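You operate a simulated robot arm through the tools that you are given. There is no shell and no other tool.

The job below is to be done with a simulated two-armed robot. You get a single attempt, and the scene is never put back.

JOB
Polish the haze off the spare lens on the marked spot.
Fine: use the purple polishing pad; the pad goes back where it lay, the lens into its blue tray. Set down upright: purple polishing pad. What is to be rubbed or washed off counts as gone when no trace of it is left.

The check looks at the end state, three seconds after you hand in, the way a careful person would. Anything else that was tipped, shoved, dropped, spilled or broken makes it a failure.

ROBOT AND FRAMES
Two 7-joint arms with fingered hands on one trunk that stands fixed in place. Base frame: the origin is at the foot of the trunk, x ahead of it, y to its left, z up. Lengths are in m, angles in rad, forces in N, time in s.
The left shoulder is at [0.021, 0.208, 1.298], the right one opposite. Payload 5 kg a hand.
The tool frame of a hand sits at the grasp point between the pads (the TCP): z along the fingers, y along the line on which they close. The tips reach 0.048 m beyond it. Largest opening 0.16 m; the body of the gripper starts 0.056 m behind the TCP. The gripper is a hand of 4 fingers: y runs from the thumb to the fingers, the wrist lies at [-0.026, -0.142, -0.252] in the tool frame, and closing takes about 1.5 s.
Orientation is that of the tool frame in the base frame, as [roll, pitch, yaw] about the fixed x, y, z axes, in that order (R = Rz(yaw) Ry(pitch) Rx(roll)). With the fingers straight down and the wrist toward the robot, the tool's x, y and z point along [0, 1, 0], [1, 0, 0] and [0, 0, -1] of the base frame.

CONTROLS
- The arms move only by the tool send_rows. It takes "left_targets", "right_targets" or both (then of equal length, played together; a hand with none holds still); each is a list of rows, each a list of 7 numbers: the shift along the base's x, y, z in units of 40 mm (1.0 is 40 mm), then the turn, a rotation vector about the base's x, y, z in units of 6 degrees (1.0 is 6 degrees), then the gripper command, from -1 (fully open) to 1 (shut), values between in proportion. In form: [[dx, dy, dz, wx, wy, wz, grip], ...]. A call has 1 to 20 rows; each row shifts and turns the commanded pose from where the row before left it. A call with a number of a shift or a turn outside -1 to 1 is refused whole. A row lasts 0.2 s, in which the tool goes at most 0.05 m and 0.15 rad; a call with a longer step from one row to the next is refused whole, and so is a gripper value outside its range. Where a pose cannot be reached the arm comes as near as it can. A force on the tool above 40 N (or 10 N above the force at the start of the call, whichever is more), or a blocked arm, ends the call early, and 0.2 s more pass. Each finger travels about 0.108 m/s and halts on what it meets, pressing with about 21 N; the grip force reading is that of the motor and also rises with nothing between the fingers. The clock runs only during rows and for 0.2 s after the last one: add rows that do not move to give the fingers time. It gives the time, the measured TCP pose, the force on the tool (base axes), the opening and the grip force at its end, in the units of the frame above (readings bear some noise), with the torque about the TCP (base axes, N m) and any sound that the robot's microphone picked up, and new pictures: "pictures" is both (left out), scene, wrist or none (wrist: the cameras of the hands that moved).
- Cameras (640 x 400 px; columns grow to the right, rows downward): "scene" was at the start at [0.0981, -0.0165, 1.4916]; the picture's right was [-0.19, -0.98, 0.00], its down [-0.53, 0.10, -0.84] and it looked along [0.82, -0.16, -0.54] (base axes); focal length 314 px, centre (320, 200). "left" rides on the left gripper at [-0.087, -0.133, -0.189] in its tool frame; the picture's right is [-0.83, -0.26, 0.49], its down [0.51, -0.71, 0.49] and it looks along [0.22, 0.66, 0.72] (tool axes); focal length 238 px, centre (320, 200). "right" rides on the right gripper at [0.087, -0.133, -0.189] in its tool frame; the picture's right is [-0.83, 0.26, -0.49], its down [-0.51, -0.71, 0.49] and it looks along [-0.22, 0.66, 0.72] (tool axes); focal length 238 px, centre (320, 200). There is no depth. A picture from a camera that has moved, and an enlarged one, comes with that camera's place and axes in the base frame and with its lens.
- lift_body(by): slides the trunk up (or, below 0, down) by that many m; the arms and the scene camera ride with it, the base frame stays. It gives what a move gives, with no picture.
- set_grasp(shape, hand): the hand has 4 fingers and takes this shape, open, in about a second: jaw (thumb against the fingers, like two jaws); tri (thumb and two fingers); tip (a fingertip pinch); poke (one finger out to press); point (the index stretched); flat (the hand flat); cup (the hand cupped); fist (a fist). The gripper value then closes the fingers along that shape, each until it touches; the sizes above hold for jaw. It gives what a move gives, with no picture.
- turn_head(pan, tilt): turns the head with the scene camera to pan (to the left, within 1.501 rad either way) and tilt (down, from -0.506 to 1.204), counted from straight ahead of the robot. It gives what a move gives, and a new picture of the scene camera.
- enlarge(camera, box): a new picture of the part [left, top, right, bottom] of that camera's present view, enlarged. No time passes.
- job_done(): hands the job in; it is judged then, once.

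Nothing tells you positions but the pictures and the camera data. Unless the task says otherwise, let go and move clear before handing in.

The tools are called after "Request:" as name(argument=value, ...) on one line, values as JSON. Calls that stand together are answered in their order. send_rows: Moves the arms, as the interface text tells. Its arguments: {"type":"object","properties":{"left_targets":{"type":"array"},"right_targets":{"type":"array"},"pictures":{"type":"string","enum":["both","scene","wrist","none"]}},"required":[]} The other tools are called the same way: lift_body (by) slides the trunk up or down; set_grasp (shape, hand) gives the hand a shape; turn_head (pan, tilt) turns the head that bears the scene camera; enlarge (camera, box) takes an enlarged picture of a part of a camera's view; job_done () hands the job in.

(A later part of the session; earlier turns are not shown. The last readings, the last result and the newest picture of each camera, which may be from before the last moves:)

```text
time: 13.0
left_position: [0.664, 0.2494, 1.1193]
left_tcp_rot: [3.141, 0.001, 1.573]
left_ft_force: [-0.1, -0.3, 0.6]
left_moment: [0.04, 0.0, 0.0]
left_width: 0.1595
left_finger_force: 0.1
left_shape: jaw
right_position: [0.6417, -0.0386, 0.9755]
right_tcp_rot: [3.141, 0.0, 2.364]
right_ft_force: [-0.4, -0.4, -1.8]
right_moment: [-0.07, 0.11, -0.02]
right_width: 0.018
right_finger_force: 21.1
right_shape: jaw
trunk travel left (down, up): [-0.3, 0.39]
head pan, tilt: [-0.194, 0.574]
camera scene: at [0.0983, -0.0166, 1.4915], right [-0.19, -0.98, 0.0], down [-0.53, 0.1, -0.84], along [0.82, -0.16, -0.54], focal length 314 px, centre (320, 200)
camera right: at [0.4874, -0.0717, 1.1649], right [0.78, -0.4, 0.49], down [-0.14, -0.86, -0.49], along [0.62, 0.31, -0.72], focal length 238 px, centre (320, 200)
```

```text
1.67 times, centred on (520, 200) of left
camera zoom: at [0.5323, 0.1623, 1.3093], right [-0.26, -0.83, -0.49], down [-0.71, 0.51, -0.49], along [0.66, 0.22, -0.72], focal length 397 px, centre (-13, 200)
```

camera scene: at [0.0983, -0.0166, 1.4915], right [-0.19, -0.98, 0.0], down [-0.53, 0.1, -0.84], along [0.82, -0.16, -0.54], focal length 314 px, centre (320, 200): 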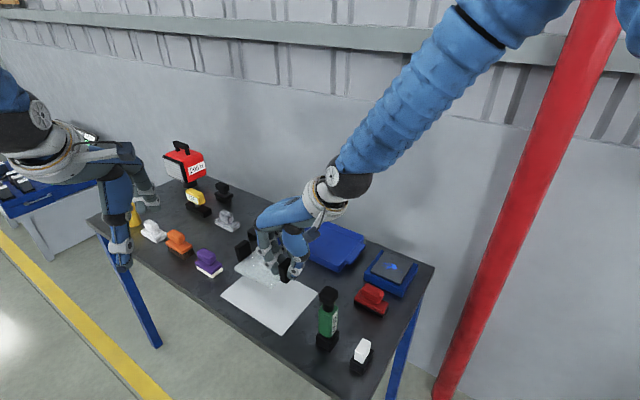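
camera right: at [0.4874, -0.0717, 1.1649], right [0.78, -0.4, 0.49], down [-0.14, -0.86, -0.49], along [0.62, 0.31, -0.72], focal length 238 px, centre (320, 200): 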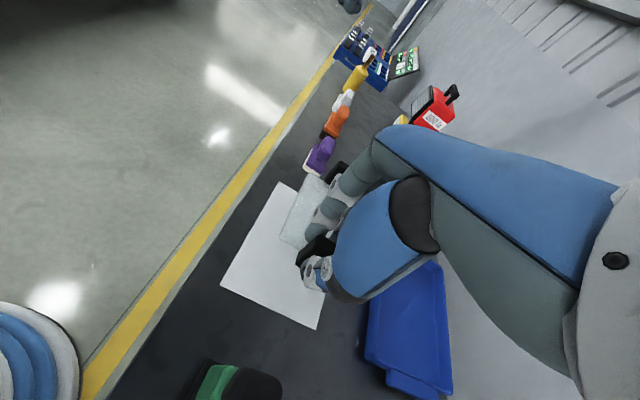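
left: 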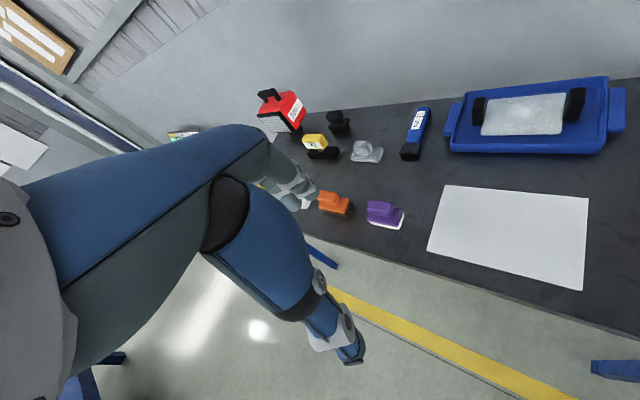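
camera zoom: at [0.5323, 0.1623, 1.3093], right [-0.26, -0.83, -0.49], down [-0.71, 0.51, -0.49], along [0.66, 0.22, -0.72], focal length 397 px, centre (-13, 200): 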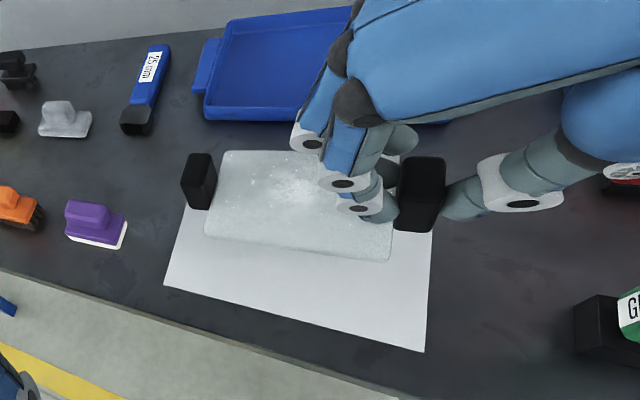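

The lens is over the sheet, about 9 mm short along its long axis. I'll nudge it and lower toward the sheet, then feel for contact in small steps.

Request:
send_rows(right_targets=[[0.12, 0.12, -0.5, 0, 0, 0, 1], [0, 0, -0.6, 0, 0, 0, 1], [0, 0, -0.5, 0, 0, 0, 1], [0, 0, -0.4, 0, 0, 0, 1], [0, 0, -0.2, 0, 0, 0, 1], [0, 0, 0, 0, 0, 0, 1]], pictures="none")

Request:
enlarge(camera="scene", box=[220, 230, 340, 340])

Request:
enlarge(camera="left", box=[420, 150, 620, 300])

```text
time: 14.4
left_position: [0.664, 0.2501, 1.1185]
left_tcp_rot: [3.142, 0.001, 1.572]
left_ft_force: [0.3, 0.5, 0.0]
left_moment: [0.01, -0.04, -0.03]
left_width: 0.1596
left_finger_force: 0.0
left_shape: jaw
right_position: [0.6476, -0.0343, 0.8871]
right_tcp_rot: [3.142, 0.0, 2.366]
right_ft_force: [0.9, -0.7, -1.7]
right_moment: [-0.03, 0.07, 0.0]
right_width: 0.0179
right_finger_force: 20.7
right_shape: jaw
trunk travel left (down, up): [-0.3, 0.39]
head pan, tilt: [-0.194, 0.574]
```

```text
3.64 times, centred on (280, 285) of scene
camera zoom: at [0.0982, -0.0164, 1.4916], right [-0.19, -0.98, 0.0], down [-0.53, 0.1, -0.84], along [0.82, -0.16, -0.54], focal length 1140 px, centre (466, -109)
```

zoom: 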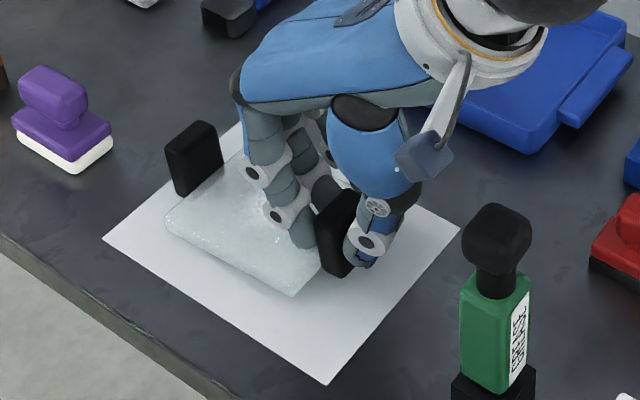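

```text
2.67 times, centred on (520, 225) of left
camera zoom: at [0.5322, 0.1627, 1.3094], right [-0.26, -0.83, -0.49], down [-0.71, 0.51, -0.49], along [0.66, 0.22, -0.72], focal length 636 px, centre (-213, 133)
```

zoom: 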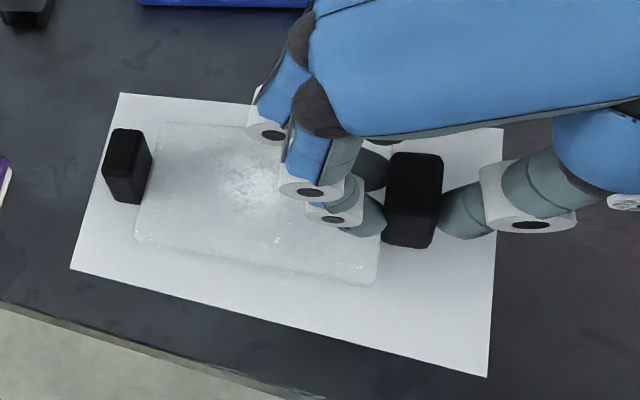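

The lens is over the sheet but sits about 10 mm too far to the left end. I'll nudge it back to centre and lower it until it rests.

Request:
send_rows(right_targets=[[0, 0, 0.15, 0, 0, 0, 1], [-0.28, -0.08, 0, 0, 0, 0, 1], [0, 0, -0.15, 0, 0, 0, 1], [0, 0, -0.15, 0, 0, 0, 1], [0, 0, -0.12, 0, 0, 0, 1]], pictures="none")

Request:
enlarge(camera="left", box=[420, 150, 620, 300])

```text
time: 15.6
left_position: [0.6642, 0.2503, 1.1186]
left_tcp_rot: [-3.141, 0.0, 1.57]
left_ft_force: [0.2, 0.5, 0.5]
left_moment: [-0.03, 0.02, 0.0]
left_width: 0.1595
left_finger_force: 0.0
left_shape: jaw
right_position: [0.6372, -0.036, 0.8763]
right_tcp_rot: [-3.141, 0.001, 2.363]
right_ft_force: [-1.2, -0.8, 1.8]
right_moment: [0.18, -0.03, -0.03]
right_width: 0.018
right_finger_force: 20.7
right_shape: jaw
trunk travel left (down, up): [-0.3, 0.39]
head pan, tilt: [-0.194, 0.574]
```

```text
2.67 times, centred on (520, 225) of left
camera zoom: at [0.5322, 0.1625, 1.3094], right [-0.26, -0.83, -0.49], down [-0.71, 0.51, -0.49], along [0.66, 0.22, -0.72], focal length 636 px, centre (-213, 133)
```

zoom: 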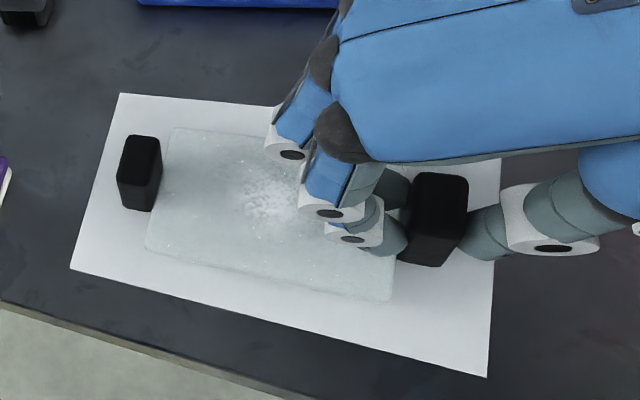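

The far end has touched. I'll keep lowering in small steps until it's flat.

Request:
send_rows(right_targets=[[0, 0, -0.05, 0, 0, 0, 1], [0, 0, 0, 0, 0, 0, 1]], pictures="none")

Request:
enlarge(camera="left", box=[420, 150, 620, 300])

Request:
enlarge(camera="scene", box=[220, 230, 340, 340])

```text
time: 16.2
left_position: [0.6629, 0.2505, 1.1194]
left_tcp_rot: [-3.141, 0.001, 1.571]
left_ft_force: [-0.5, -0.2, 1.1]
left_moment: [0.03, -0.02, 0.01]
left_width: 0.1593
left_finger_force: 0.2
left_shape: jaw
right_position: [0.6373, -0.036, 0.8746]
right_tcp_rot: [3.139, -0.001, 2.365]
right_ft_force: [-1.7, -1.4, 8.9]
right_moment: [0.35, -0.07, 0.01]
right_width: 0.0178
right_finger_force: 21.3
right_shape: jaw
trunk travel left (down, up): [-0.3, 0.39]
head pan, tilt: [-0.194, 0.574]
```

```text
2.67 times, centred on (520, 225) of left
camera zoom: at [0.5314, 0.1624, 1.3098], right [-0.26, -0.83, -0.49], down [-0.71, 0.51, -0.49], along [0.66, 0.22, -0.72], focal length 636 px, centre (-213, 133)
```

zoom: 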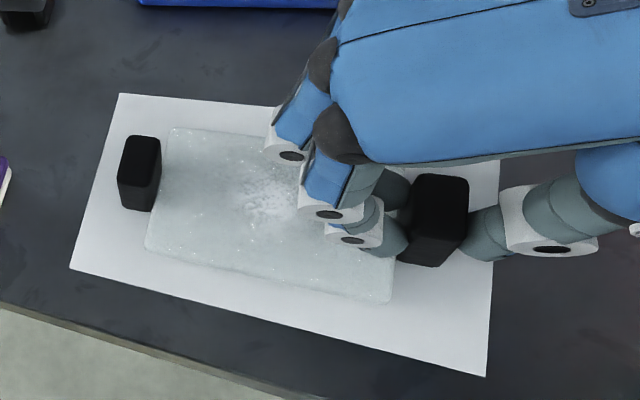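

```text
3.64 times, centred on (280, 285) of scene
camera zoom: at [0.0973, -0.0166, 1.4917], right [-0.19, -0.98, 0.0], down [-0.53, 0.1, -0.84], along [0.82, -0.16, -0.54], focal length 1140 px, centre (466, -109)
```

zoom: 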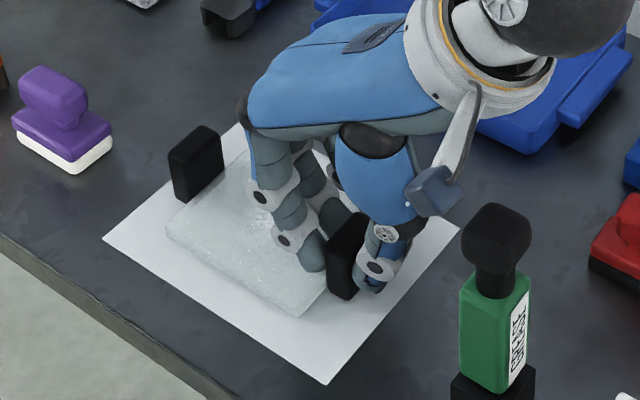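

The lens is flat on the sheet now (8.9 N upward reaction, TCP z≈0.875). I'll relieve the pressure, open the right hand, and lift it straight up and away.

Request:
send_rows(right_targets=[[0, 0, 0.03, 0, 0, 0, 1], [0, 0, 0, 0, 0, 0, 0.6], [0, 0, 0, 0, 0, 0, 0.2], [0, 0, 0, 0, 0, 0, 0.1], [0, 0, 0, 0, 0, 0, 0.1], [0, 0, 0.5, 0, 0, 0, 0.1], [0, 0, 0.8, 0, 0, 0, 0.1], [0, 0, 0.8, 0, 0, 0, 0.1], [0, 0, 0.8, 0, 0, 0, 0.1], [0, 0, 0.8, 0, 0, 0, 0.1], [0, -0.5, 0.8, 0, 0, 0, 0.1], [0, -1, 0.5, 0, 0, 0, 0.1], [0, -1, 0.2, 0, 0, 0, 0.1], [0, -1, 0, 0, 0, 0, 0.1], [0, -1, 0, 0, 0, 0, 0.1], [0, -1, 0, 0, 0, 0, 0.1], [0, -1, 0, 0, 0, 0, 0.1]], pictures="scene")

Request:
enlarge(camera="scene", box=[200, 220, 340, 345])

Request:
enlarge(camera="left", box=[420, 150, 620, 300])

```text
time: 19.8
left_position: [0.6641, 0.2487, 1.1193]
left_tcp_rot: [3.14, -0.001, 1.571]
left_ft_force: [-0.3, -1.1, 0.6]
left_moment: [0.13, 0.0, 0.01]
left_width: 0.1601
left_finger_force: 0.1
left_shape: jaw
right_position: [0.6363, -0.3009, 1.0816]
right_tcp_rot: [3.14, -0.002, 2.365]
right_ft_force: [-0.4, -1.7, 0.3]
right_moment: [0.06, -0.04, 0.02]
right_width: 0.0718
right_finger_force: 0.1
right_shape: jaw
trunk travel left (down, up): [-0.3, 0.39]
head pan, tilt: [-0.194, 0.574]
camera scene: at [0.0977, -0.0184, 1.4916], right [-0.19, -0.98, 0.0], down [-0.53, 0.11, -0.84], along [0.82, -0.16, -0.54], focal length 314 px, centre (320, 200)
```

scene: 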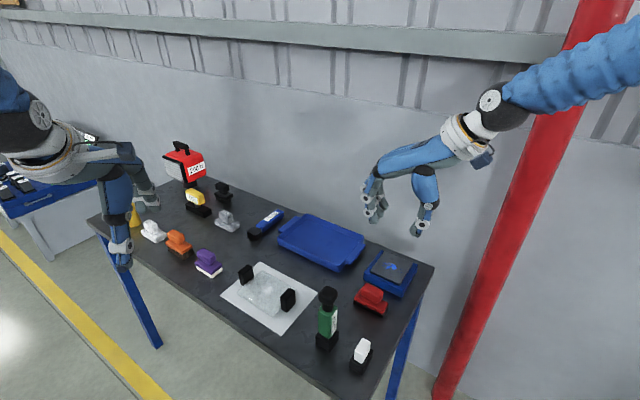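

```text
3.20 times, centred on (270, 282) of scene
camera zoom: at [0.0977, -0.0184, 1.4916], right [-0.19, -0.98, 0.0], down [-0.53, 0.11, -0.84], along [0.82, -0.16, -0.54], focal length 1003 px, centre (480, -64)
```

zoom: 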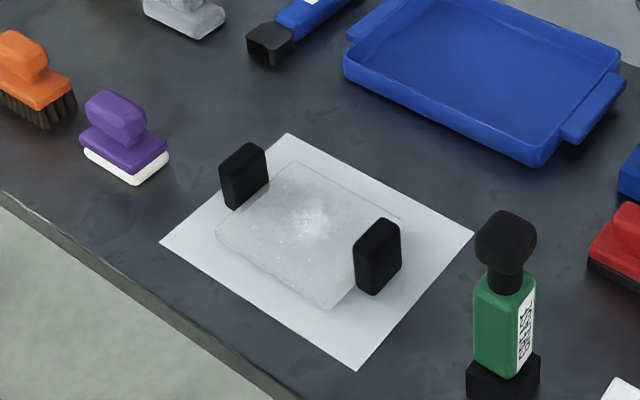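

```text
2.67 times, centred on (520, 225) of left
camera zoom: at [0.5317, 0.1607, 1.3098], right [-0.26, -0.83, -0.49], down [-0.71, 0.51, -0.49], along [0.66, 0.22, -0.72], focal length 636 px, centre (-213, 133)
```

zoom: 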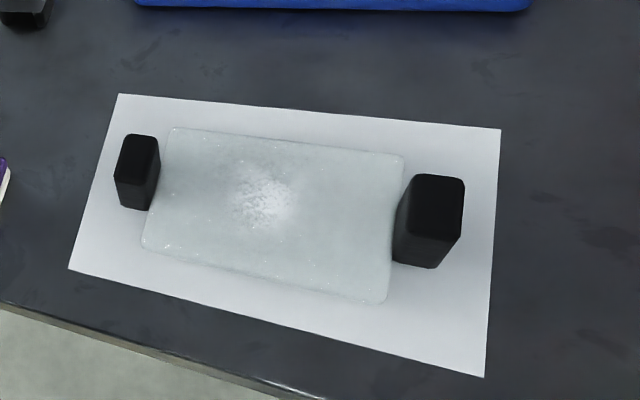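

The lens rests fully inside the sheet, centred near (0.694, 0.011) with its long axis at about 45°. The right hand is clear, so I'll bring the left hand above the purple pad, yawed to close across its handle.

Request:
send_rows(left_targets=[[0.5, -0.247, -0.37, 0, 0, -0.927, -1], [0.5, -0.247, -0.37, 0, 0, -0.927, -1], [0.5, -0.247, -0.37, 0, 0, -0.927, -1], [0.5, -0.247, -0.37, 0, 0, -0.927, -1], [0.5, -0.247, -0.37, 0, 0, -0.927, 0.1], [0.5, -0.247, -0.37, 0, 0, -0.927, 0.1], [0.5, -0.247, -0.37, 0, 0, -0.927, 0.1], [0.5, -0.247, -0.37, 0, 0, -0.927, 0.1], [0, 0, 0, 0, 0, 0, 0.1], [0, 0, 0, 0, 0, 0, 0.1]], pictures="both")

Request:
enlarge(camera="scene", box=[150, 150, 280, 290])

Request:
enlarge(camera="left", box=[260, 170, 400, 350])

```text
time: 22.0
left_position: [0.8236, 0.1694, 0.9999]
left_tcp_rot: [3.141, -0.001, 0.795]
left_ft_force: [-0.3, 0.2, -0.1]
left_moment: [0.01, 0.07, 0.01]
left_width: 0.0725
left_finger_force: 0.1
left_shape: jaw
right_position: [0.6374, -0.299, 1.082]
right_tcp_rot: [-3.141, -0.001, 2.365]
right_ft_force: [-0.1, 0.2, -0.7]
right_moment: [0.01, 0.05, 0.01]
right_width: 0.0718
right_finger_force: 0.0
right_shape: jaw
trunk travel left (down, up): [-0.3, 0.39]
head pan, tilt: [-0.194, 0.574]
camera scene: at [0.099, -0.0166, 1.4915], right [-0.19, -0.98, 0.0], down [-0.53, 0.1, -0.84], along [0.82, -0.16, -0.54], focal length 314 px, centre (320, 200)
camera left: at [0.6699, 0.1999, 1.1895], right [-0.77, -0.41, -0.49], down [-0.15, 0.86, -0.49], along [0.62, -0.3, -0.72], focal length 238 px, centre (320, 200)
```

scene: 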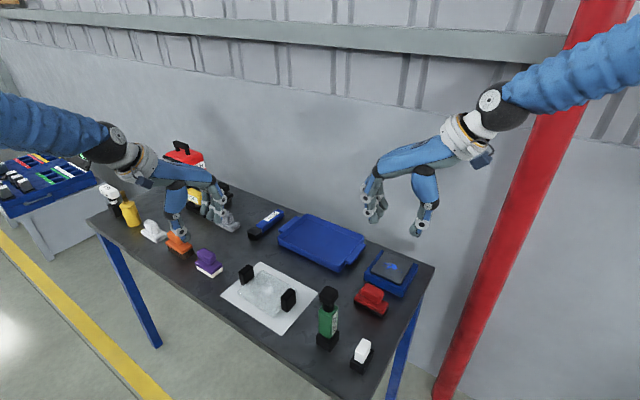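
left: 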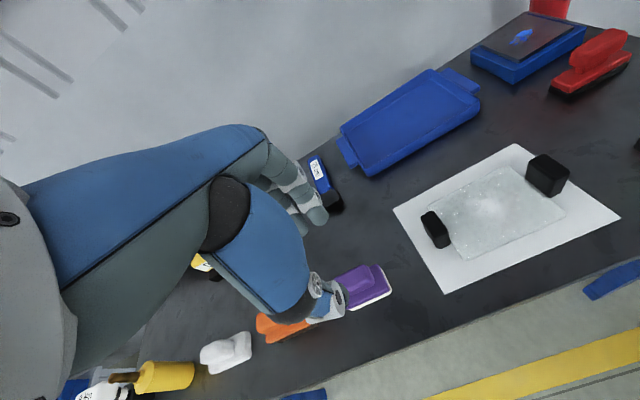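

```text
2.86 times, centred on (215, 220) of scene
camera zoom: at [0.099, -0.0166, 1.4915], right [-0.19, -0.98, 0.0], down [-0.53, 0.1, -0.84], along [0.82, -0.16, -0.54], focal length 896 px, centre (620, 143)
```

zoom: 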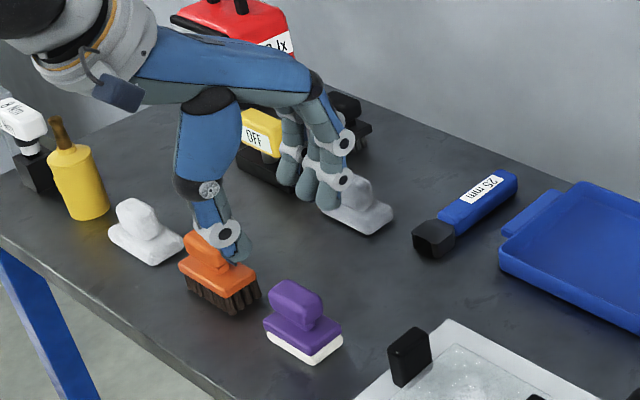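

```text
2.22 times, centred on (330, 260) of left
camera zoom: at [0.6699, 0.1999, 1.1895], right [-0.77, -0.41, -0.49], down [-0.15, 0.86, -0.49], along [0.62, -0.3, -0.72], focal length 530 px, centre (298, 67)
```

zoom: 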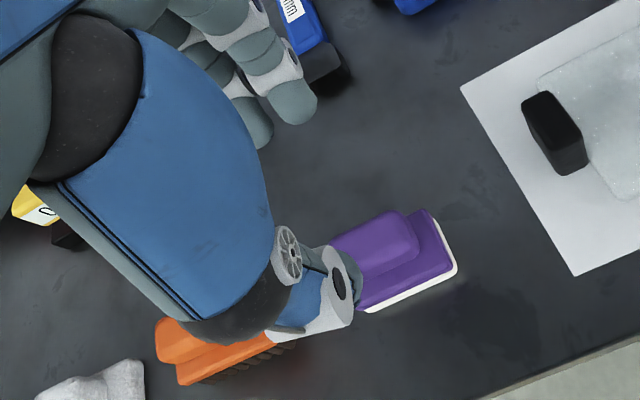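

The left hand is aligned over the purple pad's handle. I'll lower to tip height just above the pad's base plate.

Request:
send_rows(left_targets=[[0, 0, -0.6, 0, 0, 0, 0.1], [0, 0, -0.6, 0, 0, 0, 0.1], [0, 0, -0.6, 0, 0, 0, 0.1], [0, 0, -0.5, 0, 0, 0, 0.1], [0, 0, -0.4, 0, 0, 0, 0.1], [0, 0, 0, 0, 0, 0, 0.1]], pictures="none")

Request:
enlarge(camera="scene", box=[170, 190, 260, 290])

Request:
enlarge(camera="left", box=[260, 170, 400, 350])

Request:
enlarge(camera="right", box=[0, 0, 320, 200])

```text
time: 23.4
left_position: [0.8237, 0.1717, 0.891]
left_tcp_rot: [-3.141, 0.0, 0.793]
left_ft_force: [-0.2, -0.3, 0.6]
left_moment: [0.02, 0.0, 0.02]
left_width: 0.0724
left_finger_force: 0.1
left_shape: jaw
right_position: [0.6358, -0.3002, 1.0824]
right_tcp_rot: [3.141, 0.0, 2.366]
right_ft_force: [-1.2, 0.0, -0.3]
right_moment: [0.03, -0.02, 0.02]
right_width: 0.0718
right_finger_force: 0.0
right_shape: jaw
trunk travel left (down, up): [-0.3, 0.39]
head pan, tilt: [-0.194, 0.574]
```

```text
4.00 times, centred on (215, 240) of scene
camera zoom: at [0.0977, -0.0167, 1.4916], right [-0.19, -0.98, 0.0], down [-0.53, 0.1, -0.84], along [0.82, -0.16, -0.54], focal length 1254 px, centre (740, 40)
```

zoom: 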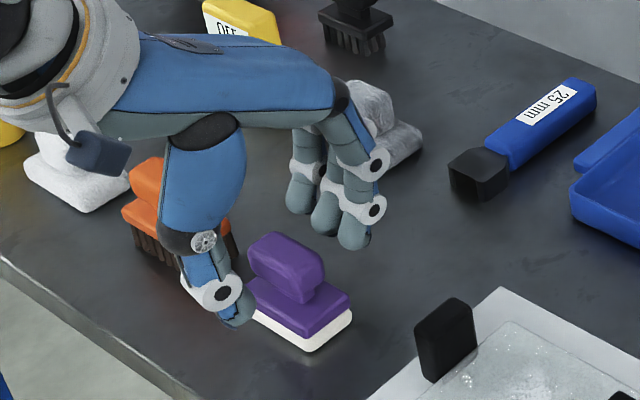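

```text
2.22 times, centred on (330, 260) of left
camera zoom: at [0.67, 0.2018, 1.0818], right [-0.77, -0.41, -0.49], down [-0.15, 0.86, -0.49], along [0.62, -0.3, -0.72], focal length 530 px, centre (298, 67)
```

zoom: 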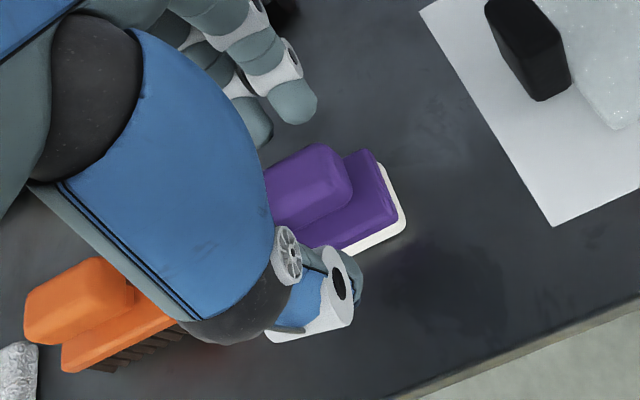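

```text
2.00 times, centred on (160, 100) of right
camera zoom: at [0.4819, -0.3323, 1.2717], right [0.78, -0.4, 0.49], down [-0.14, -0.86, -0.49], along [0.62, 0.31, -0.72], focal length 477 px, centre (640, 400)
```

zoom: 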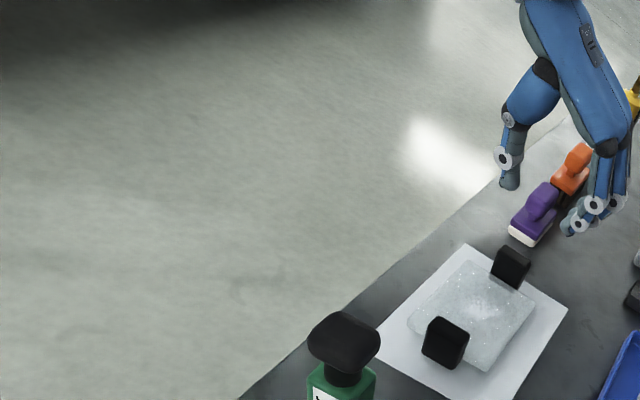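

The fingers straddle the pad handle evenly and clear the orange brush. I'll lower slightly and close.

Request:
send_rows(left_targets=[[0, 0, -0.1, 0, 0, 0, 0.3], [0, 0, 0, 0, 0, 0, 0.6], [0, 0, 0, 0, 0, 0, 1], [0, 0, 0, 0, 0, 0, 1], [0, 0, 0, 0, 0, 0, 1], [0, 0, 0, 0, 0, 0, 1], [0, 0, 0, 0, 0, 0, 1]], pictures="none")

Request:
enlarge(camera="scene", box=[170, 190, 260, 290])

Request:
enlarge(camera="left", box=[260, 170, 400, 350])

Request:
enlarge(camera="right", box=[220, 60, 320, 160])

```text
time: 25.0
left_position: [0.8251, 0.1713, 0.8881]
left_tcp_rot: [-3.141, 0.001, 0.793]
left_ft_force: [-1.1, -0.4, -0.2]
left_moment: [0.01, -0.04, 0.0]
left_width: 0.0255
left_finger_force: 20.8
left_shape: jaw
right_position: [0.6352, -0.2997, 1.0837]
right_tcp_rot: [-3.141, -0.001, 2.365]
right_ft_force: [-0.3, -0.2, -0.1]
right_moment: [0.01, -0.01, 0.04]
right_width: 0.0719
right_finger_force: 0.0
right_shape: jaw
trunk travel left (down, up): [-0.3, 0.39]
head pan, tilt: [-0.194, 0.574]
```

```text
4.00 times, centred on (215, 240) of scene
camera zoom: at [0.0982, -0.0165, 1.4916], right [-0.19, -0.98, 0.0], down [-0.53, 0.1, -0.84], along [0.82, -0.16, -0.54], focal length 1254 px, centre (740, 40)
```

zoom: 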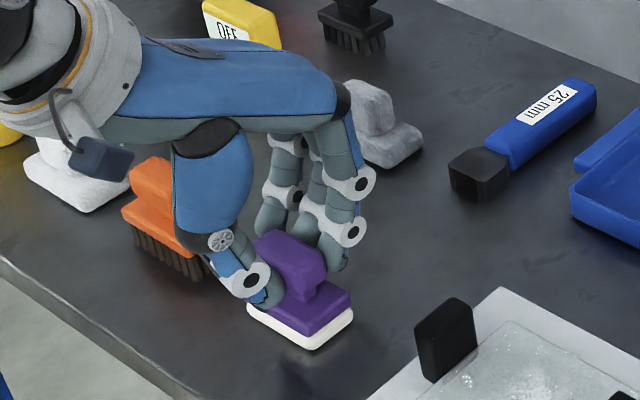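

```text
2.22 times, centred on (330, 260) of left
camera zoom: at [0.6698, 0.2016, 1.078], right [-0.77, -0.41, -0.49], down [-0.15, 0.86, -0.49], along [0.62, -0.3, -0.72], focal length 530 px, centre (298, 67)
```

zoom: 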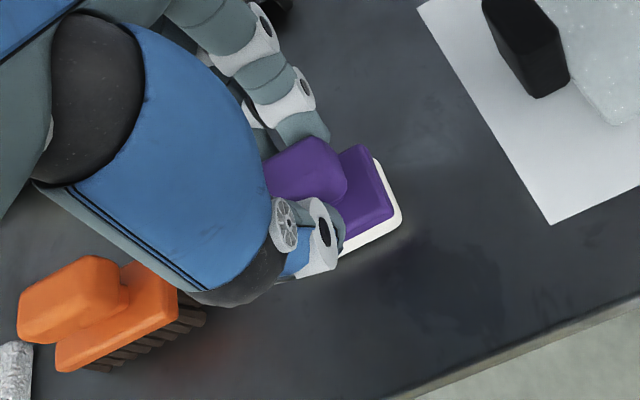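

```text
4.00 times, centred on (270, 110) of right
camera zoom: at [0.4823, -0.3321, 1.2716], right [0.78, -0.4, 0.49], down [-0.14, -0.86, -0.49], along [0.62, 0.31, -0.72], focal length 953 px, centre (520, 560)
```

zoom: 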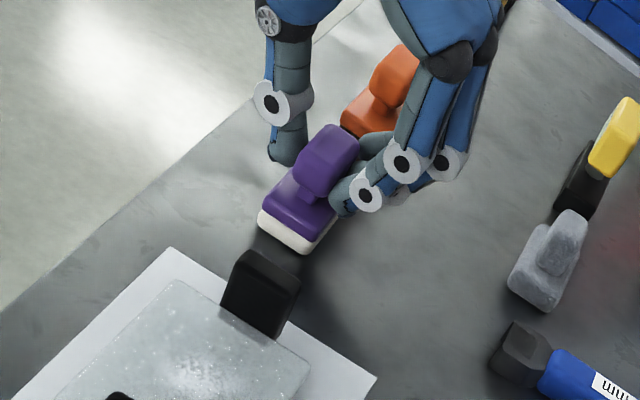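

The pad is gripped without shifting (opening 0.0255; TCP (0.825, 0.171, 0.888) is the return pose). I'll lift it and carry it above the lens centre.

Request:
send_rows(left_targets=[[0, 0, 0.4, 0, 0, 0, 1], [0, 0, 0.7, 0, 0, 0, 1], [0, 0, 0.7, 0, 0, 0, 1], [0, 0, 0.7, 0, 0, 0, 1], [-0.4, -0.5, 0, 0, 0, 0, 1], [-0.5, -0.62, 0, 0, 0, 0, 1], [-0.5, -0.62, 0, 0, 0, 0, 1], [-0.5, -0.62, 0, 0, 0, 0, 1], [-0.5, -0.62, 0, 0, 0, 0, 1], [-0.5, -0.62, 0, 0, 0, 0, 1], [-0.5, -0.6, 0, 0, 0, 0, 1], [0, 0, -0.4, 0, 0, 0, 1], [0, 0, -0.4, 0, 0, 0, 1], [0, 0, 0, 0, 0, 0, 1]], pictures="both")

Request:
enlarge(camera="scene", box=[200, 220, 340, 345])

Request:
enlarge(camera="left", box=[260, 170, 400, 350])

Request:
enlarge(camera="right", box=[180, 90, 300, 200])

```text
time: 28.0
left_position: [0.6875, 0.0025, 0.9569]
left_tcp_rot: [-3.141, 0.0, 0.794]
left_ft_force: [0.0, 0.4, -1.7]
left_moment: [-0.04, 0.0, 0.0]
left_width: 0.0255
left_finger_force: 21.4
left_shape: jaw
right_position: [0.6359, -0.2996, 1.0829]
right_tcp_rot: [3.141, 0.0, 2.365]
right_ft_force: [-0.2, 0.5, 0.1]
right_moment: [-0.04, 0.01, 0.04]
right_width: 0.0719
right_finger_force: 0.1
right_shape: jaw
trunk travel left (down, up): [-0.3, 0.39]
head pan, tilt: [-0.194, 0.574]
camera scene: at [0.0981, -0.0164, 1.4916], right [-0.19, -0.98, 0.0], down [-0.53, 0.1, -0.84], along [0.82, -0.16, -0.54], focal length 314 px, centre (320, 200)
camera left: at [0.5336, 0.0321, 1.1461], right [-0.77, -0.41, -0.49], down [-0.15, 0.86, -0.49], along [0.62, -0.3, -0.72], focal length 238 px, centre (320, 200)
```

scene: 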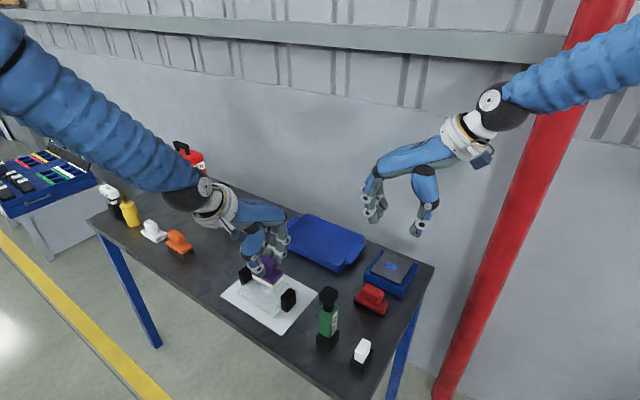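
left: 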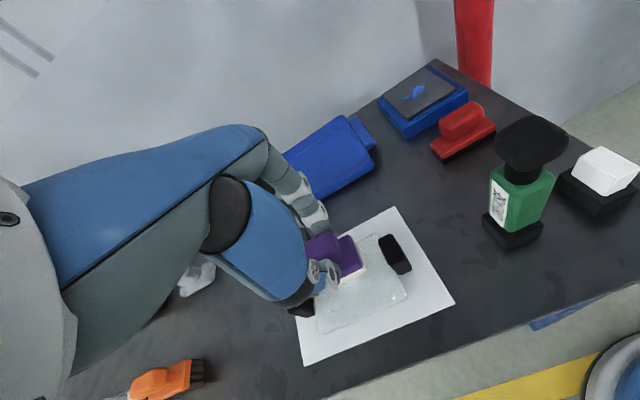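

```text
3.20 times, centred on (270, 282) of scene
camera zoom: at [0.0981, -0.0164, 1.4916], right [-0.19, -0.98, 0.0], down [-0.53, 0.1, -0.84], along [0.82, -0.16, -0.54], focal length 1003 px, centre (480, -64)
```

zoom: 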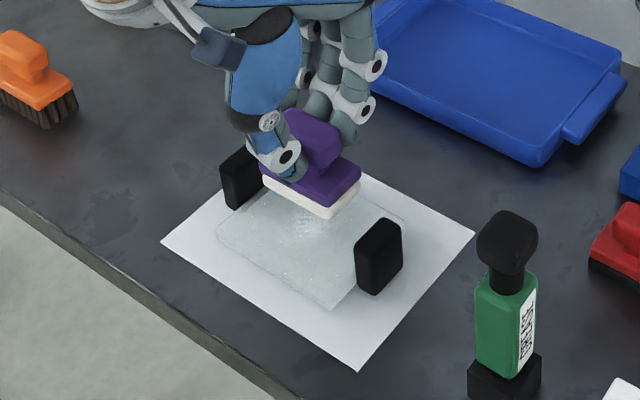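

```text
2.22 times, centred on (330, 260) of left
camera zoom: at [0.5336, 0.0321, 1.1461], right [-0.77, -0.41, -0.49], down [-0.15, 0.86, -0.49], along [0.62, -0.3, -0.72], focal length 530 px, centre (298, 67)
```

zoom: 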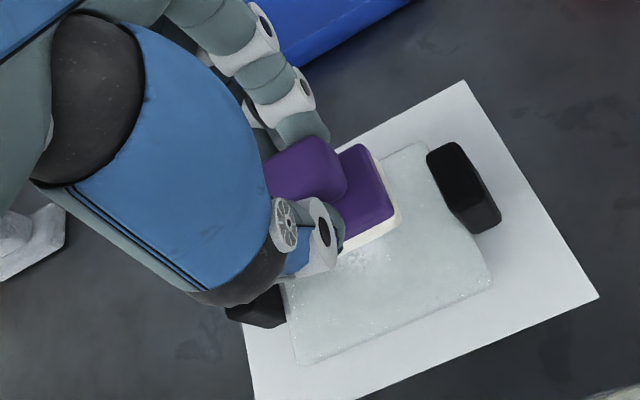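

```text
3.64 times, centred on (240, 145) of right
camera zoom: at [0.4822, -0.3321, 1.2716], right [0.78, -0.4, 0.49], down [-0.14, -0.86, -0.49], along [0.62, 0.31, -0.72], focal length 867 px, centre (611, 400)
```

zoom: 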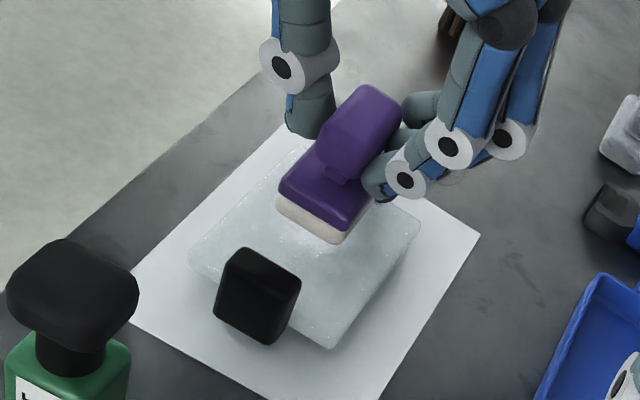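

The pad is held upright above the lens. I'll lower to just above contact and then touch down gently while watching the force.

Request:
send_rows(left_targets=[[0, 0, -0.4, 0, 0, 0, 1], [0, 0, -0.4, 0, 0, 0, 1], [0, 0, -0.2, 0, 0, 0, 1], [0, 0, 0, 0, 0, 0, 1]], pictures="none")

Request:
send_rows(left_targets=[[0, 0, -0.05, 0, 0, 0, 1], [0, 0, 0, 0, 0, 0, 1]], pictures="none")

Request:
send_rows(left_targets=[[0, 0, -0.05, 0, 0, 0, 1], [0, 0, 0, 0, 0, 0, 1]], pictures="none")

```text
time: 29.0
left_position: [0.6892, 0.0026, 0.9165]
left_tcp_rot: [-3.141, -0.001, 0.796]
left_ft_force: [0.4, -0.2, -0.8]
left_moment: [-0.01, -0.02, 0.03]
left_width: 0.0255
left_finger_force: 21.0
left_shape: jaw
right_position: [0.6376, -0.2991, 1.0833]
right_tcp_rot: [-3.141, -0.002, 2.363]
right_ft_force: [-0.9, 0.0, -0.9]
right_moment: [0.02, 0.0, 0.0]
right_width: 0.0718
right_finger_force: 0.1
right_shape: jaw
trunk travel left (down, up): [-0.3, 0.39]
head pan, tilt: [-0.194, 0.574]
```

```text
time: 29.6
left_position: [0.6887, 0.0022, 0.915]
left_tcp_rot: [3.141, 0.0, 0.794]
left_ft_force: [-0.4, -1.0, -1.0]
left_moment: [-0.02, -0.01, 0.0]
left_width: 0.0254
left_finger_force: 21.3
left_shape: jaw
right_position: [0.6365, -0.3002, 1.0825]
right_tcp_rot: [3.141, 0.0, 2.366]
right_ft_force: [-0.5, -0.5, 0.6]
right_moment: [0.01, 0.0, 0.03]
right_width: 0.0718
right_finger_force: 0.0
right_shape: jaw
trunk travel left (down, up): [-0.3, 0.39]
head pan, tilt: [-0.194, 0.574]
```

```text
time: 30.2
left_position: [0.6862, 0.0031, 0.9146]
left_tcp_rot: [-3.141, 0.0, 0.794]
left_ft_force: [0.1, -0.3, -1.3]
left_moment: [0.0, 0.02, 0.0]
left_width: 0.0256
left_finger_force: 21.0
left_shape: jaw
right_position: [0.6368, -0.299, 1.0838]
right_tcp_rot: [3.141, -0.001, 2.365]
right_ft_force: [0.2, 0.6, -0.6]
right_moment: [0.0, 0.03, -0.01]
right_width: 0.0718
right_finger_force: 0.0
right_shape: jaw
trunk travel left (down, up): [-0.3, 0.39]
head pan, tilt: [-0.194, 0.574]
```

No contact yet; I'll keep stepping down.

Request:
send_rows(left_targets=[[0, 0, -0.05, 0, 0, 0, 1], [0, 0, 0, 0, 0, 0, 1]], pictures="none")

Request:
send_rows(left_targets=[[0, 0, -0.05, 0, 0, 0, 1], [0, 0, 0, 0, 0, 0, 1]], pictures="none")

Request:
enlarge(camera="scene", box=[220, 230, 320, 320])

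Request:
enlarge(camera="right", box=[190, 100, 290, 190])

```text
time: 30.8
left_position: [0.6868, 0.0022, 0.9131]
left_tcp_rot: [3.139, 0.0, 0.795]
left_ft_force: [-2.7, 2.2, 15.4]
left_moment: [0.08, 0.06, 0.04]
left_width: 0.0262
left_finger_force: 21.0
left_shape: jaw
right_position: [0.6361, -0.2989, 1.0831]
right_tcp_rot: [3.14, 0.0, 2.365]
right_ft_force: [0.3, 0.0, 0.1]
right_moment: [-0.01, -0.01, 0.02]
right_width: 0.0718
right_finger_force: 0.1
right_shape: jaw
trunk travel left (down, up): [-0.3, 0.39]
head pan, tilt: [-0.194, 0.574]
```

```text
time: 31.4
left_position: [0.6879, 0.002, 0.9107]
left_tcp_rot: [3.138, -0.002, 0.796]
left_ft_force: [-3.7, 2.5, 30.7]
left_moment: [0.13, 0.11, 0.05]
left_width: 0.0276
left_finger_force: 20.9
left_shape: jaw
right_position: [0.6349, -0.2992, 1.084]
right_tcp_rot: [3.141, 0.0, 2.365]
right_ft_force: [0.4, 0.5, -0.6]
right_moment: [0.0, 0.03, -0.01]
right_width: 0.0717
right_finger_force: 0.0
right_shape: jaw
trunk travel left (down, up): [-0.3, 0.39]
head pan, tilt: [-0.194, 0.574]
```

```text
4.44 times, centred on (270, 275) of scene
camera zoom: at [0.0957, -0.0164, 1.4919], right [-0.19, -0.98, 0.0], down [-0.53, 0.1, -0.84], along [0.82, -0.16, -0.54], focal length 1393 px, centre (542, -133)
```

zoom: 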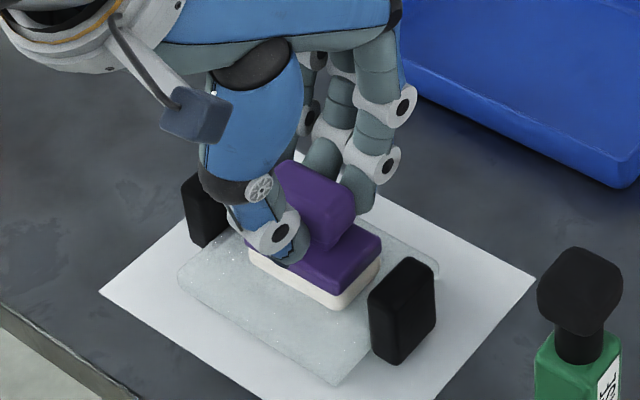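

```text
4.44 times, centred on (240, 145) of right
camera zoom: at [0.4802, -0.332, 1.2726], right [0.78, -0.4, 0.49], down [-0.14, -0.86, -0.49], along [0.62, 0.31, -0.72], focal length 1059 px, centre (676, 444)
```

zoom: 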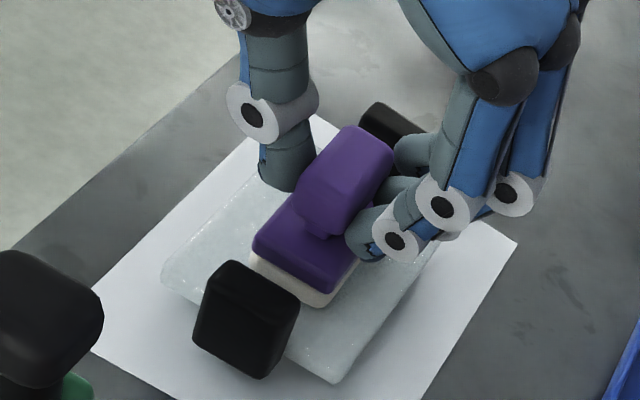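

Contact is made but the force climbed to 31 N, which is more than I want. I'll back off about 3 mm to a light press.

Request:
send_rows(left_targets=[[0, 0, 0.075, 0, 0, 0, 1], [0, 0, 0, 0, 0, 0, 1]], pictures="none")

```text
time: 32.0
left_position: [0.6875, 0.0038, 0.9124]
left_tcp_rot: [-3.141, 0.0, 0.794]
left_ft_force: [0.8, 0.6, 17.5]
left_moment: [-0.08, -0.07, 0.02]
left_width: 0.0272
left_finger_force: 20.7
left_shape: jaw
right_position: [0.6362, -0.2999, 1.0825]
right_tcp_rot: [-3.141, 0.0, 2.364]
right_ft_force: [0.2, -0.7, -0.1]
right_moment: [0.01, -0.02, -0.04]
right_width: 0.0719
right_finger_force: 0.0
right_shape: jaw
trunk travel left (down, up): [-0.3, 0.39]
head pan, tilt: [-0.194, 0.574]
```

Request:
send_rows(left_targets=[[0, 0, 0.035, 0, 0, 0, 1], [0, 0, 0, 0, 0, 0, 1]], pictures="none")

```text
time: 32.6
left_position: [0.6873, 0.003, 0.913]
left_tcp_rot: [-3.138, 0.0, 0.795]
left_ft_force: [1.9, -1.1, 6.7]
left_moment: [-0.13, -0.14, -0.01]
left_width: 0.0267
left_finger_force: 20.7
left_shape: jaw
right_position: [0.6365, -0.299, 1.083]
right_tcp_rot: [3.142, 0.001, 2.363]
right_ft_force: [0.6, 0.6, -0.2]
right_moment: [0.02, -0.03, 0.02]
right_width: 0.0718
right_finger_force: 0.1
right_shape: jaw
trunk travel left (down, up): [-0.3, 0.39]
head pan, tilt: [-0.194, 0.574]
```

A light 6.7 N press. I'll try a short test stroke to see whether the lens stays put and the haze responds.

Request:
send_rows(left_targets=[[0.1, 0.1, 0, 0, 0, 0, 1], [0.15, 0.15, 0, 0, 0, 0, 1], [-0.15, -0.15, 0, 0, 0, 0, 1], [-0.2, -0.2, 0, 0, 0, 0, 1], [-0.15, -0.15, 0, 0, 0, 0, 1], [0.15, 0.15, 0, 0, 0, 0, 1], [0.1, 0.1, 0, 0, 0, 0, 1], [0, 0, 0, 0, 0, 0, 1]], pictures="none")

Request:
enlarge(camera="scene", box=[220, 230, 320, 320])

Request:
enlarge(camera="right", box=[190, 100, 290, 190])

```text
time: 34.4
left_position: [0.6868, 0.0028, 0.9139]
left_tcp_rot: [-3.141, 0.0, 0.795]
left_ft_force: [-1.3, -1.8, 5.5]
left_moment: [-0.2, -0.01, -0.05]
left_width: 0.0264
left_finger_force: 20.9
left_shape: jaw
right_position: [0.6371, -0.2991, 1.083]
right_tcp_rot: [3.141, 0.0, 2.364]
right_ft_force: [0.7, -0.1, 0.0]
right_moment: [0.01, -0.01, -0.02]
right_width: 0.0719
right_finger_force: 0.1
right_shape: jaw
trunk travel left (down, up): [-0.3, 0.39]
head pan, tilt: [-0.194, 0.574]
```

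```text
4.44 times, centred on (270, 275) of scene
camera zoom: at [0.0975, -0.0168, 1.4917], right [-0.19, -0.98, 0.0], down [-0.53, 0.1, -0.84], along [0.82, -0.16, -0.54], focal length 1393 px, centre (542, -133)
```

zoom: 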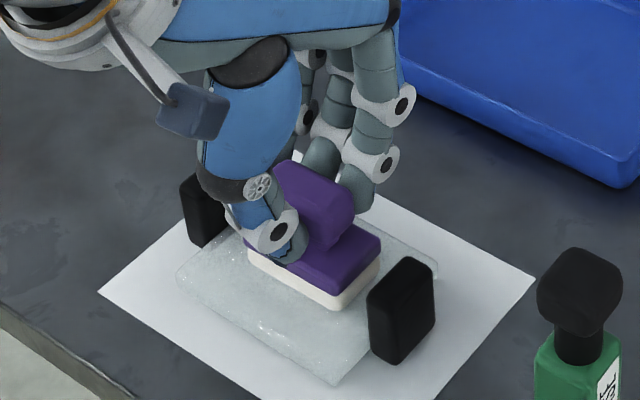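

```text
4.44 times, centred on (240, 145) of right
camera zoom: at [0.4817, -0.3324, 1.2718], right [0.78, -0.4, 0.49], down [-0.14, -0.86, -0.49], along [0.62, 0.31, -0.72], focal length 1059 px, centre (676, 444)
```

zoom: 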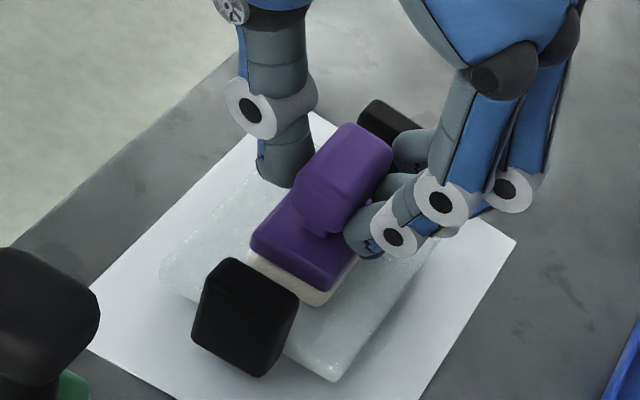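

The lens stayed put under the stroke, and the pad is centred on the lens within about 5 mm. I'll run a raster of strokes over the centre and near-side half.

Request:
send_rows(left_targets=[[0.21, 0.214, 0, 0, 0, 0, 1], [0.21, 0.214, 0, 0, 0, 0, 1], [-0.21, -0.214, 0, 0, 0, 0, 1], [-0.21, -0.214, 0, 0, 0, 0, 1], [-0.21, -0.214, 0, 0, 0, 0, 1], [-0.21, -0.214, 0, 0, 0, 0, 1], [-0.214, 0.21, 0, 0, 0, 0, 1], [0.21, 0.214, 0, 0, 0, 0, 1], [0.21, 0.214, 0, 0, 0, 0, 1], [0.21, 0.214, 0, 0, 0, 0, 1], [0.21, 0.214, 0, 0, 0, 0, 1], [-0.214, 0.21, 0, 0, 0, 0, 1], [-0.21, -0.214, 0, 0, 0, 0, 1], [-0.21, -0.214, 0, 0, 0, 0, 1], [-0.21, -0.214, 0, 0, 0, 0, 1], [-0.21, -0.214, 0, 0, 0, 0, 1]], pictures="none")

Request:
enlarge(camera="scene", box=[220, 230, 320, 320])

Request:
enlarge(camera="right", box=[190, 100, 290, 190])

```text
time: 37.8
left_position: [0.6533, 0.0013, 0.9144]
left_tcp_rot: [-3.141, -0.002, 0.795]
left_ft_force: [-0.1, 0.2, -0.8]
left_moment: [0.02, -0.03, -0.02]
left_width: 0.026
left_finger_force: 20.8
left_shape: jaw
right_position: [0.6363, -0.2998, 1.0831]
right_tcp_rot: [-3.14, 0.0, 2.365]
right_ft_force: [-0.6, -1.1, 0.8]
right_moment: [0.04, -0.03, 0.01]
right_width: 0.0722
right_finger_force: 0.0
right_shape: jaw
trunk travel left (down, up): [-0.3, 0.39]
head pan, tilt: [-0.194, 0.574]
```

```text
4.44 times, centred on (270, 275) of scene
camera zoom: at [0.0978, -0.017, 1.4916], right [-0.19, -0.98, 0.0], down [-0.53, 0.1, -0.84], along [0.82, -0.16, -0.54], focal length 1393 px, centre (542, -133)
```

zoom: 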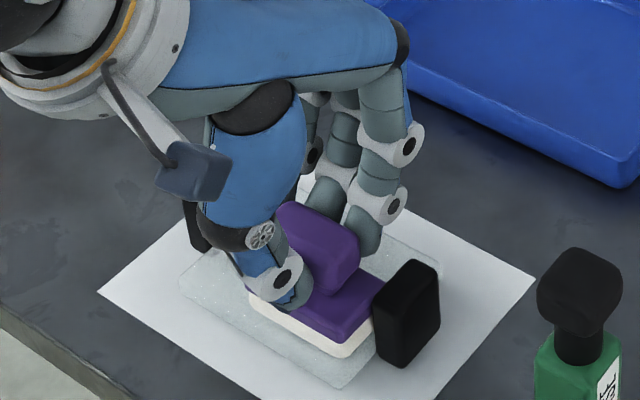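

```text
4.44 times, centred on (240, 145) of right
camera zoom: at [0.482, -0.3325, 1.2716], right [0.78, -0.4, 0.49], down [-0.14, -0.86, -0.49], along [0.62, 0.31, -0.72], focal length 1059 px, centre (676, 444)
```

zoom: 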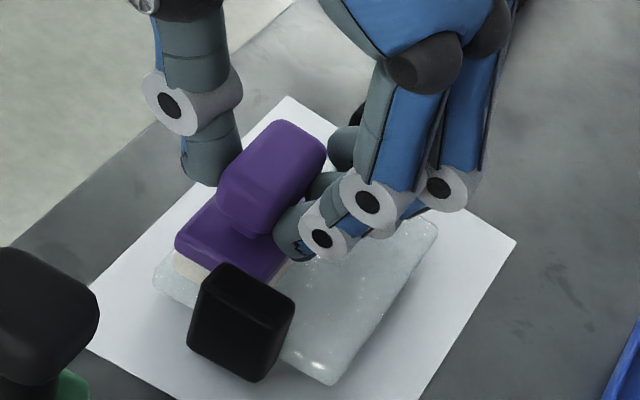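

Contact faded during the last strokes. I'll lift briefly to see what has been removed.

Request:
send_rows(left_targets=[[0, 0, 0.5, 0, 0, 0, 1], [-0.3, 0.9, 0.7, 0, 0, 0, 1], [-0.3, 0.9, 0.3, 0, 0, 0, 1], [-0.3, 0.9, 0, 0, 0, 0, 1], [0, 0, 0, 0, 0, 0, 1]], pictures="none")

Request:
enlarge(camera="scene", box=[215, 235, 325, 335])

Request:
enlarge(camera="right", box=[190, 100, 290, 200])

Request:
enlarge(camera="left", box=[280, 150, 520, 350])

```text
time: 39.0
left_position: [0.6182, 0.1063, 0.9747]
left_tcp_rot: [-3.139, 0.001, 0.796]
left_ft_force: [-0.3, -0.2, -1.3]
left_moment: [0.07, 0.03, 0.02]
left_width: 0.0262
left_finger_force: 20.5
left_shape: jaw
right_position: [0.6372, -0.3008, 1.0817]
right_tcp_rot: [-3.141, -0.002, 2.364]
right_ft_force: [0.2, -0.4, 0.0]
right_moment: [0.06, 0.04, -0.01]
right_width: 0.0718
right_finger_force: 0.1
right_shape: jaw
trunk travel left (down, up): [-0.3, 0.39]
head pan, tilt: [-0.194, 0.574]
```

```text
4.00 times, centred on (270, 285) of scene
camera zoom: at [0.0984, -0.018, 1.4915], right [-0.19, -0.98, 0.0], down [-0.53, 0.11, -0.84], along [0.82, -0.16, -0.54], focal length 1254 px, centre (520, -140)
```

zoom: 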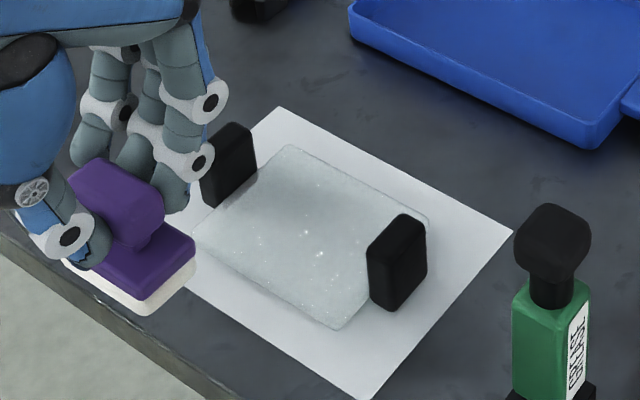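

```text
4.00 times, centred on (240, 150) of right
camera zoom: at [0.4825, -0.3336, 1.2709], right [0.78, -0.4, 0.49], down [-0.14, -0.86, -0.49], along [0.61, 0.31, -0.72], focal length 953 px, centre (640, 400)
```

zoom: 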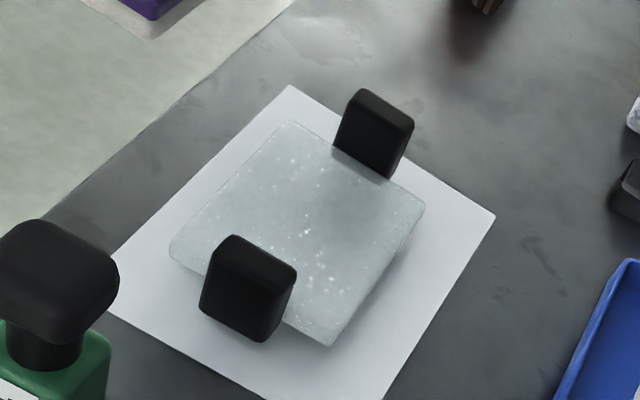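

```text
2.00 times, centred on (400, 250) of left
camera zoom: at [0.4637, 0.1379, 1.1643], right [-0.77, -0.41, -0.49], down [-0.15, 0.86, -0.49], along [0.62, -0.3, -0.72], focal length 477 px, centre (160, 100)
```

zoom: 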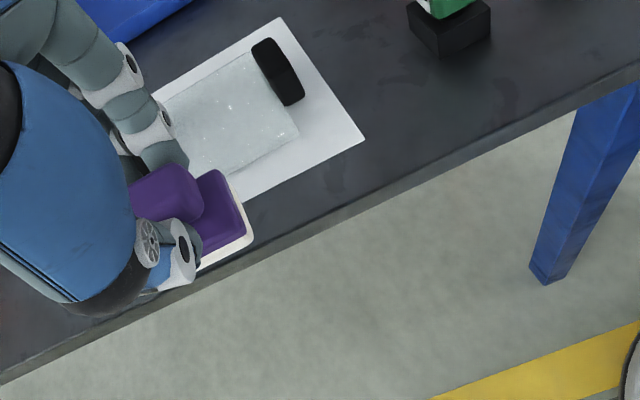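

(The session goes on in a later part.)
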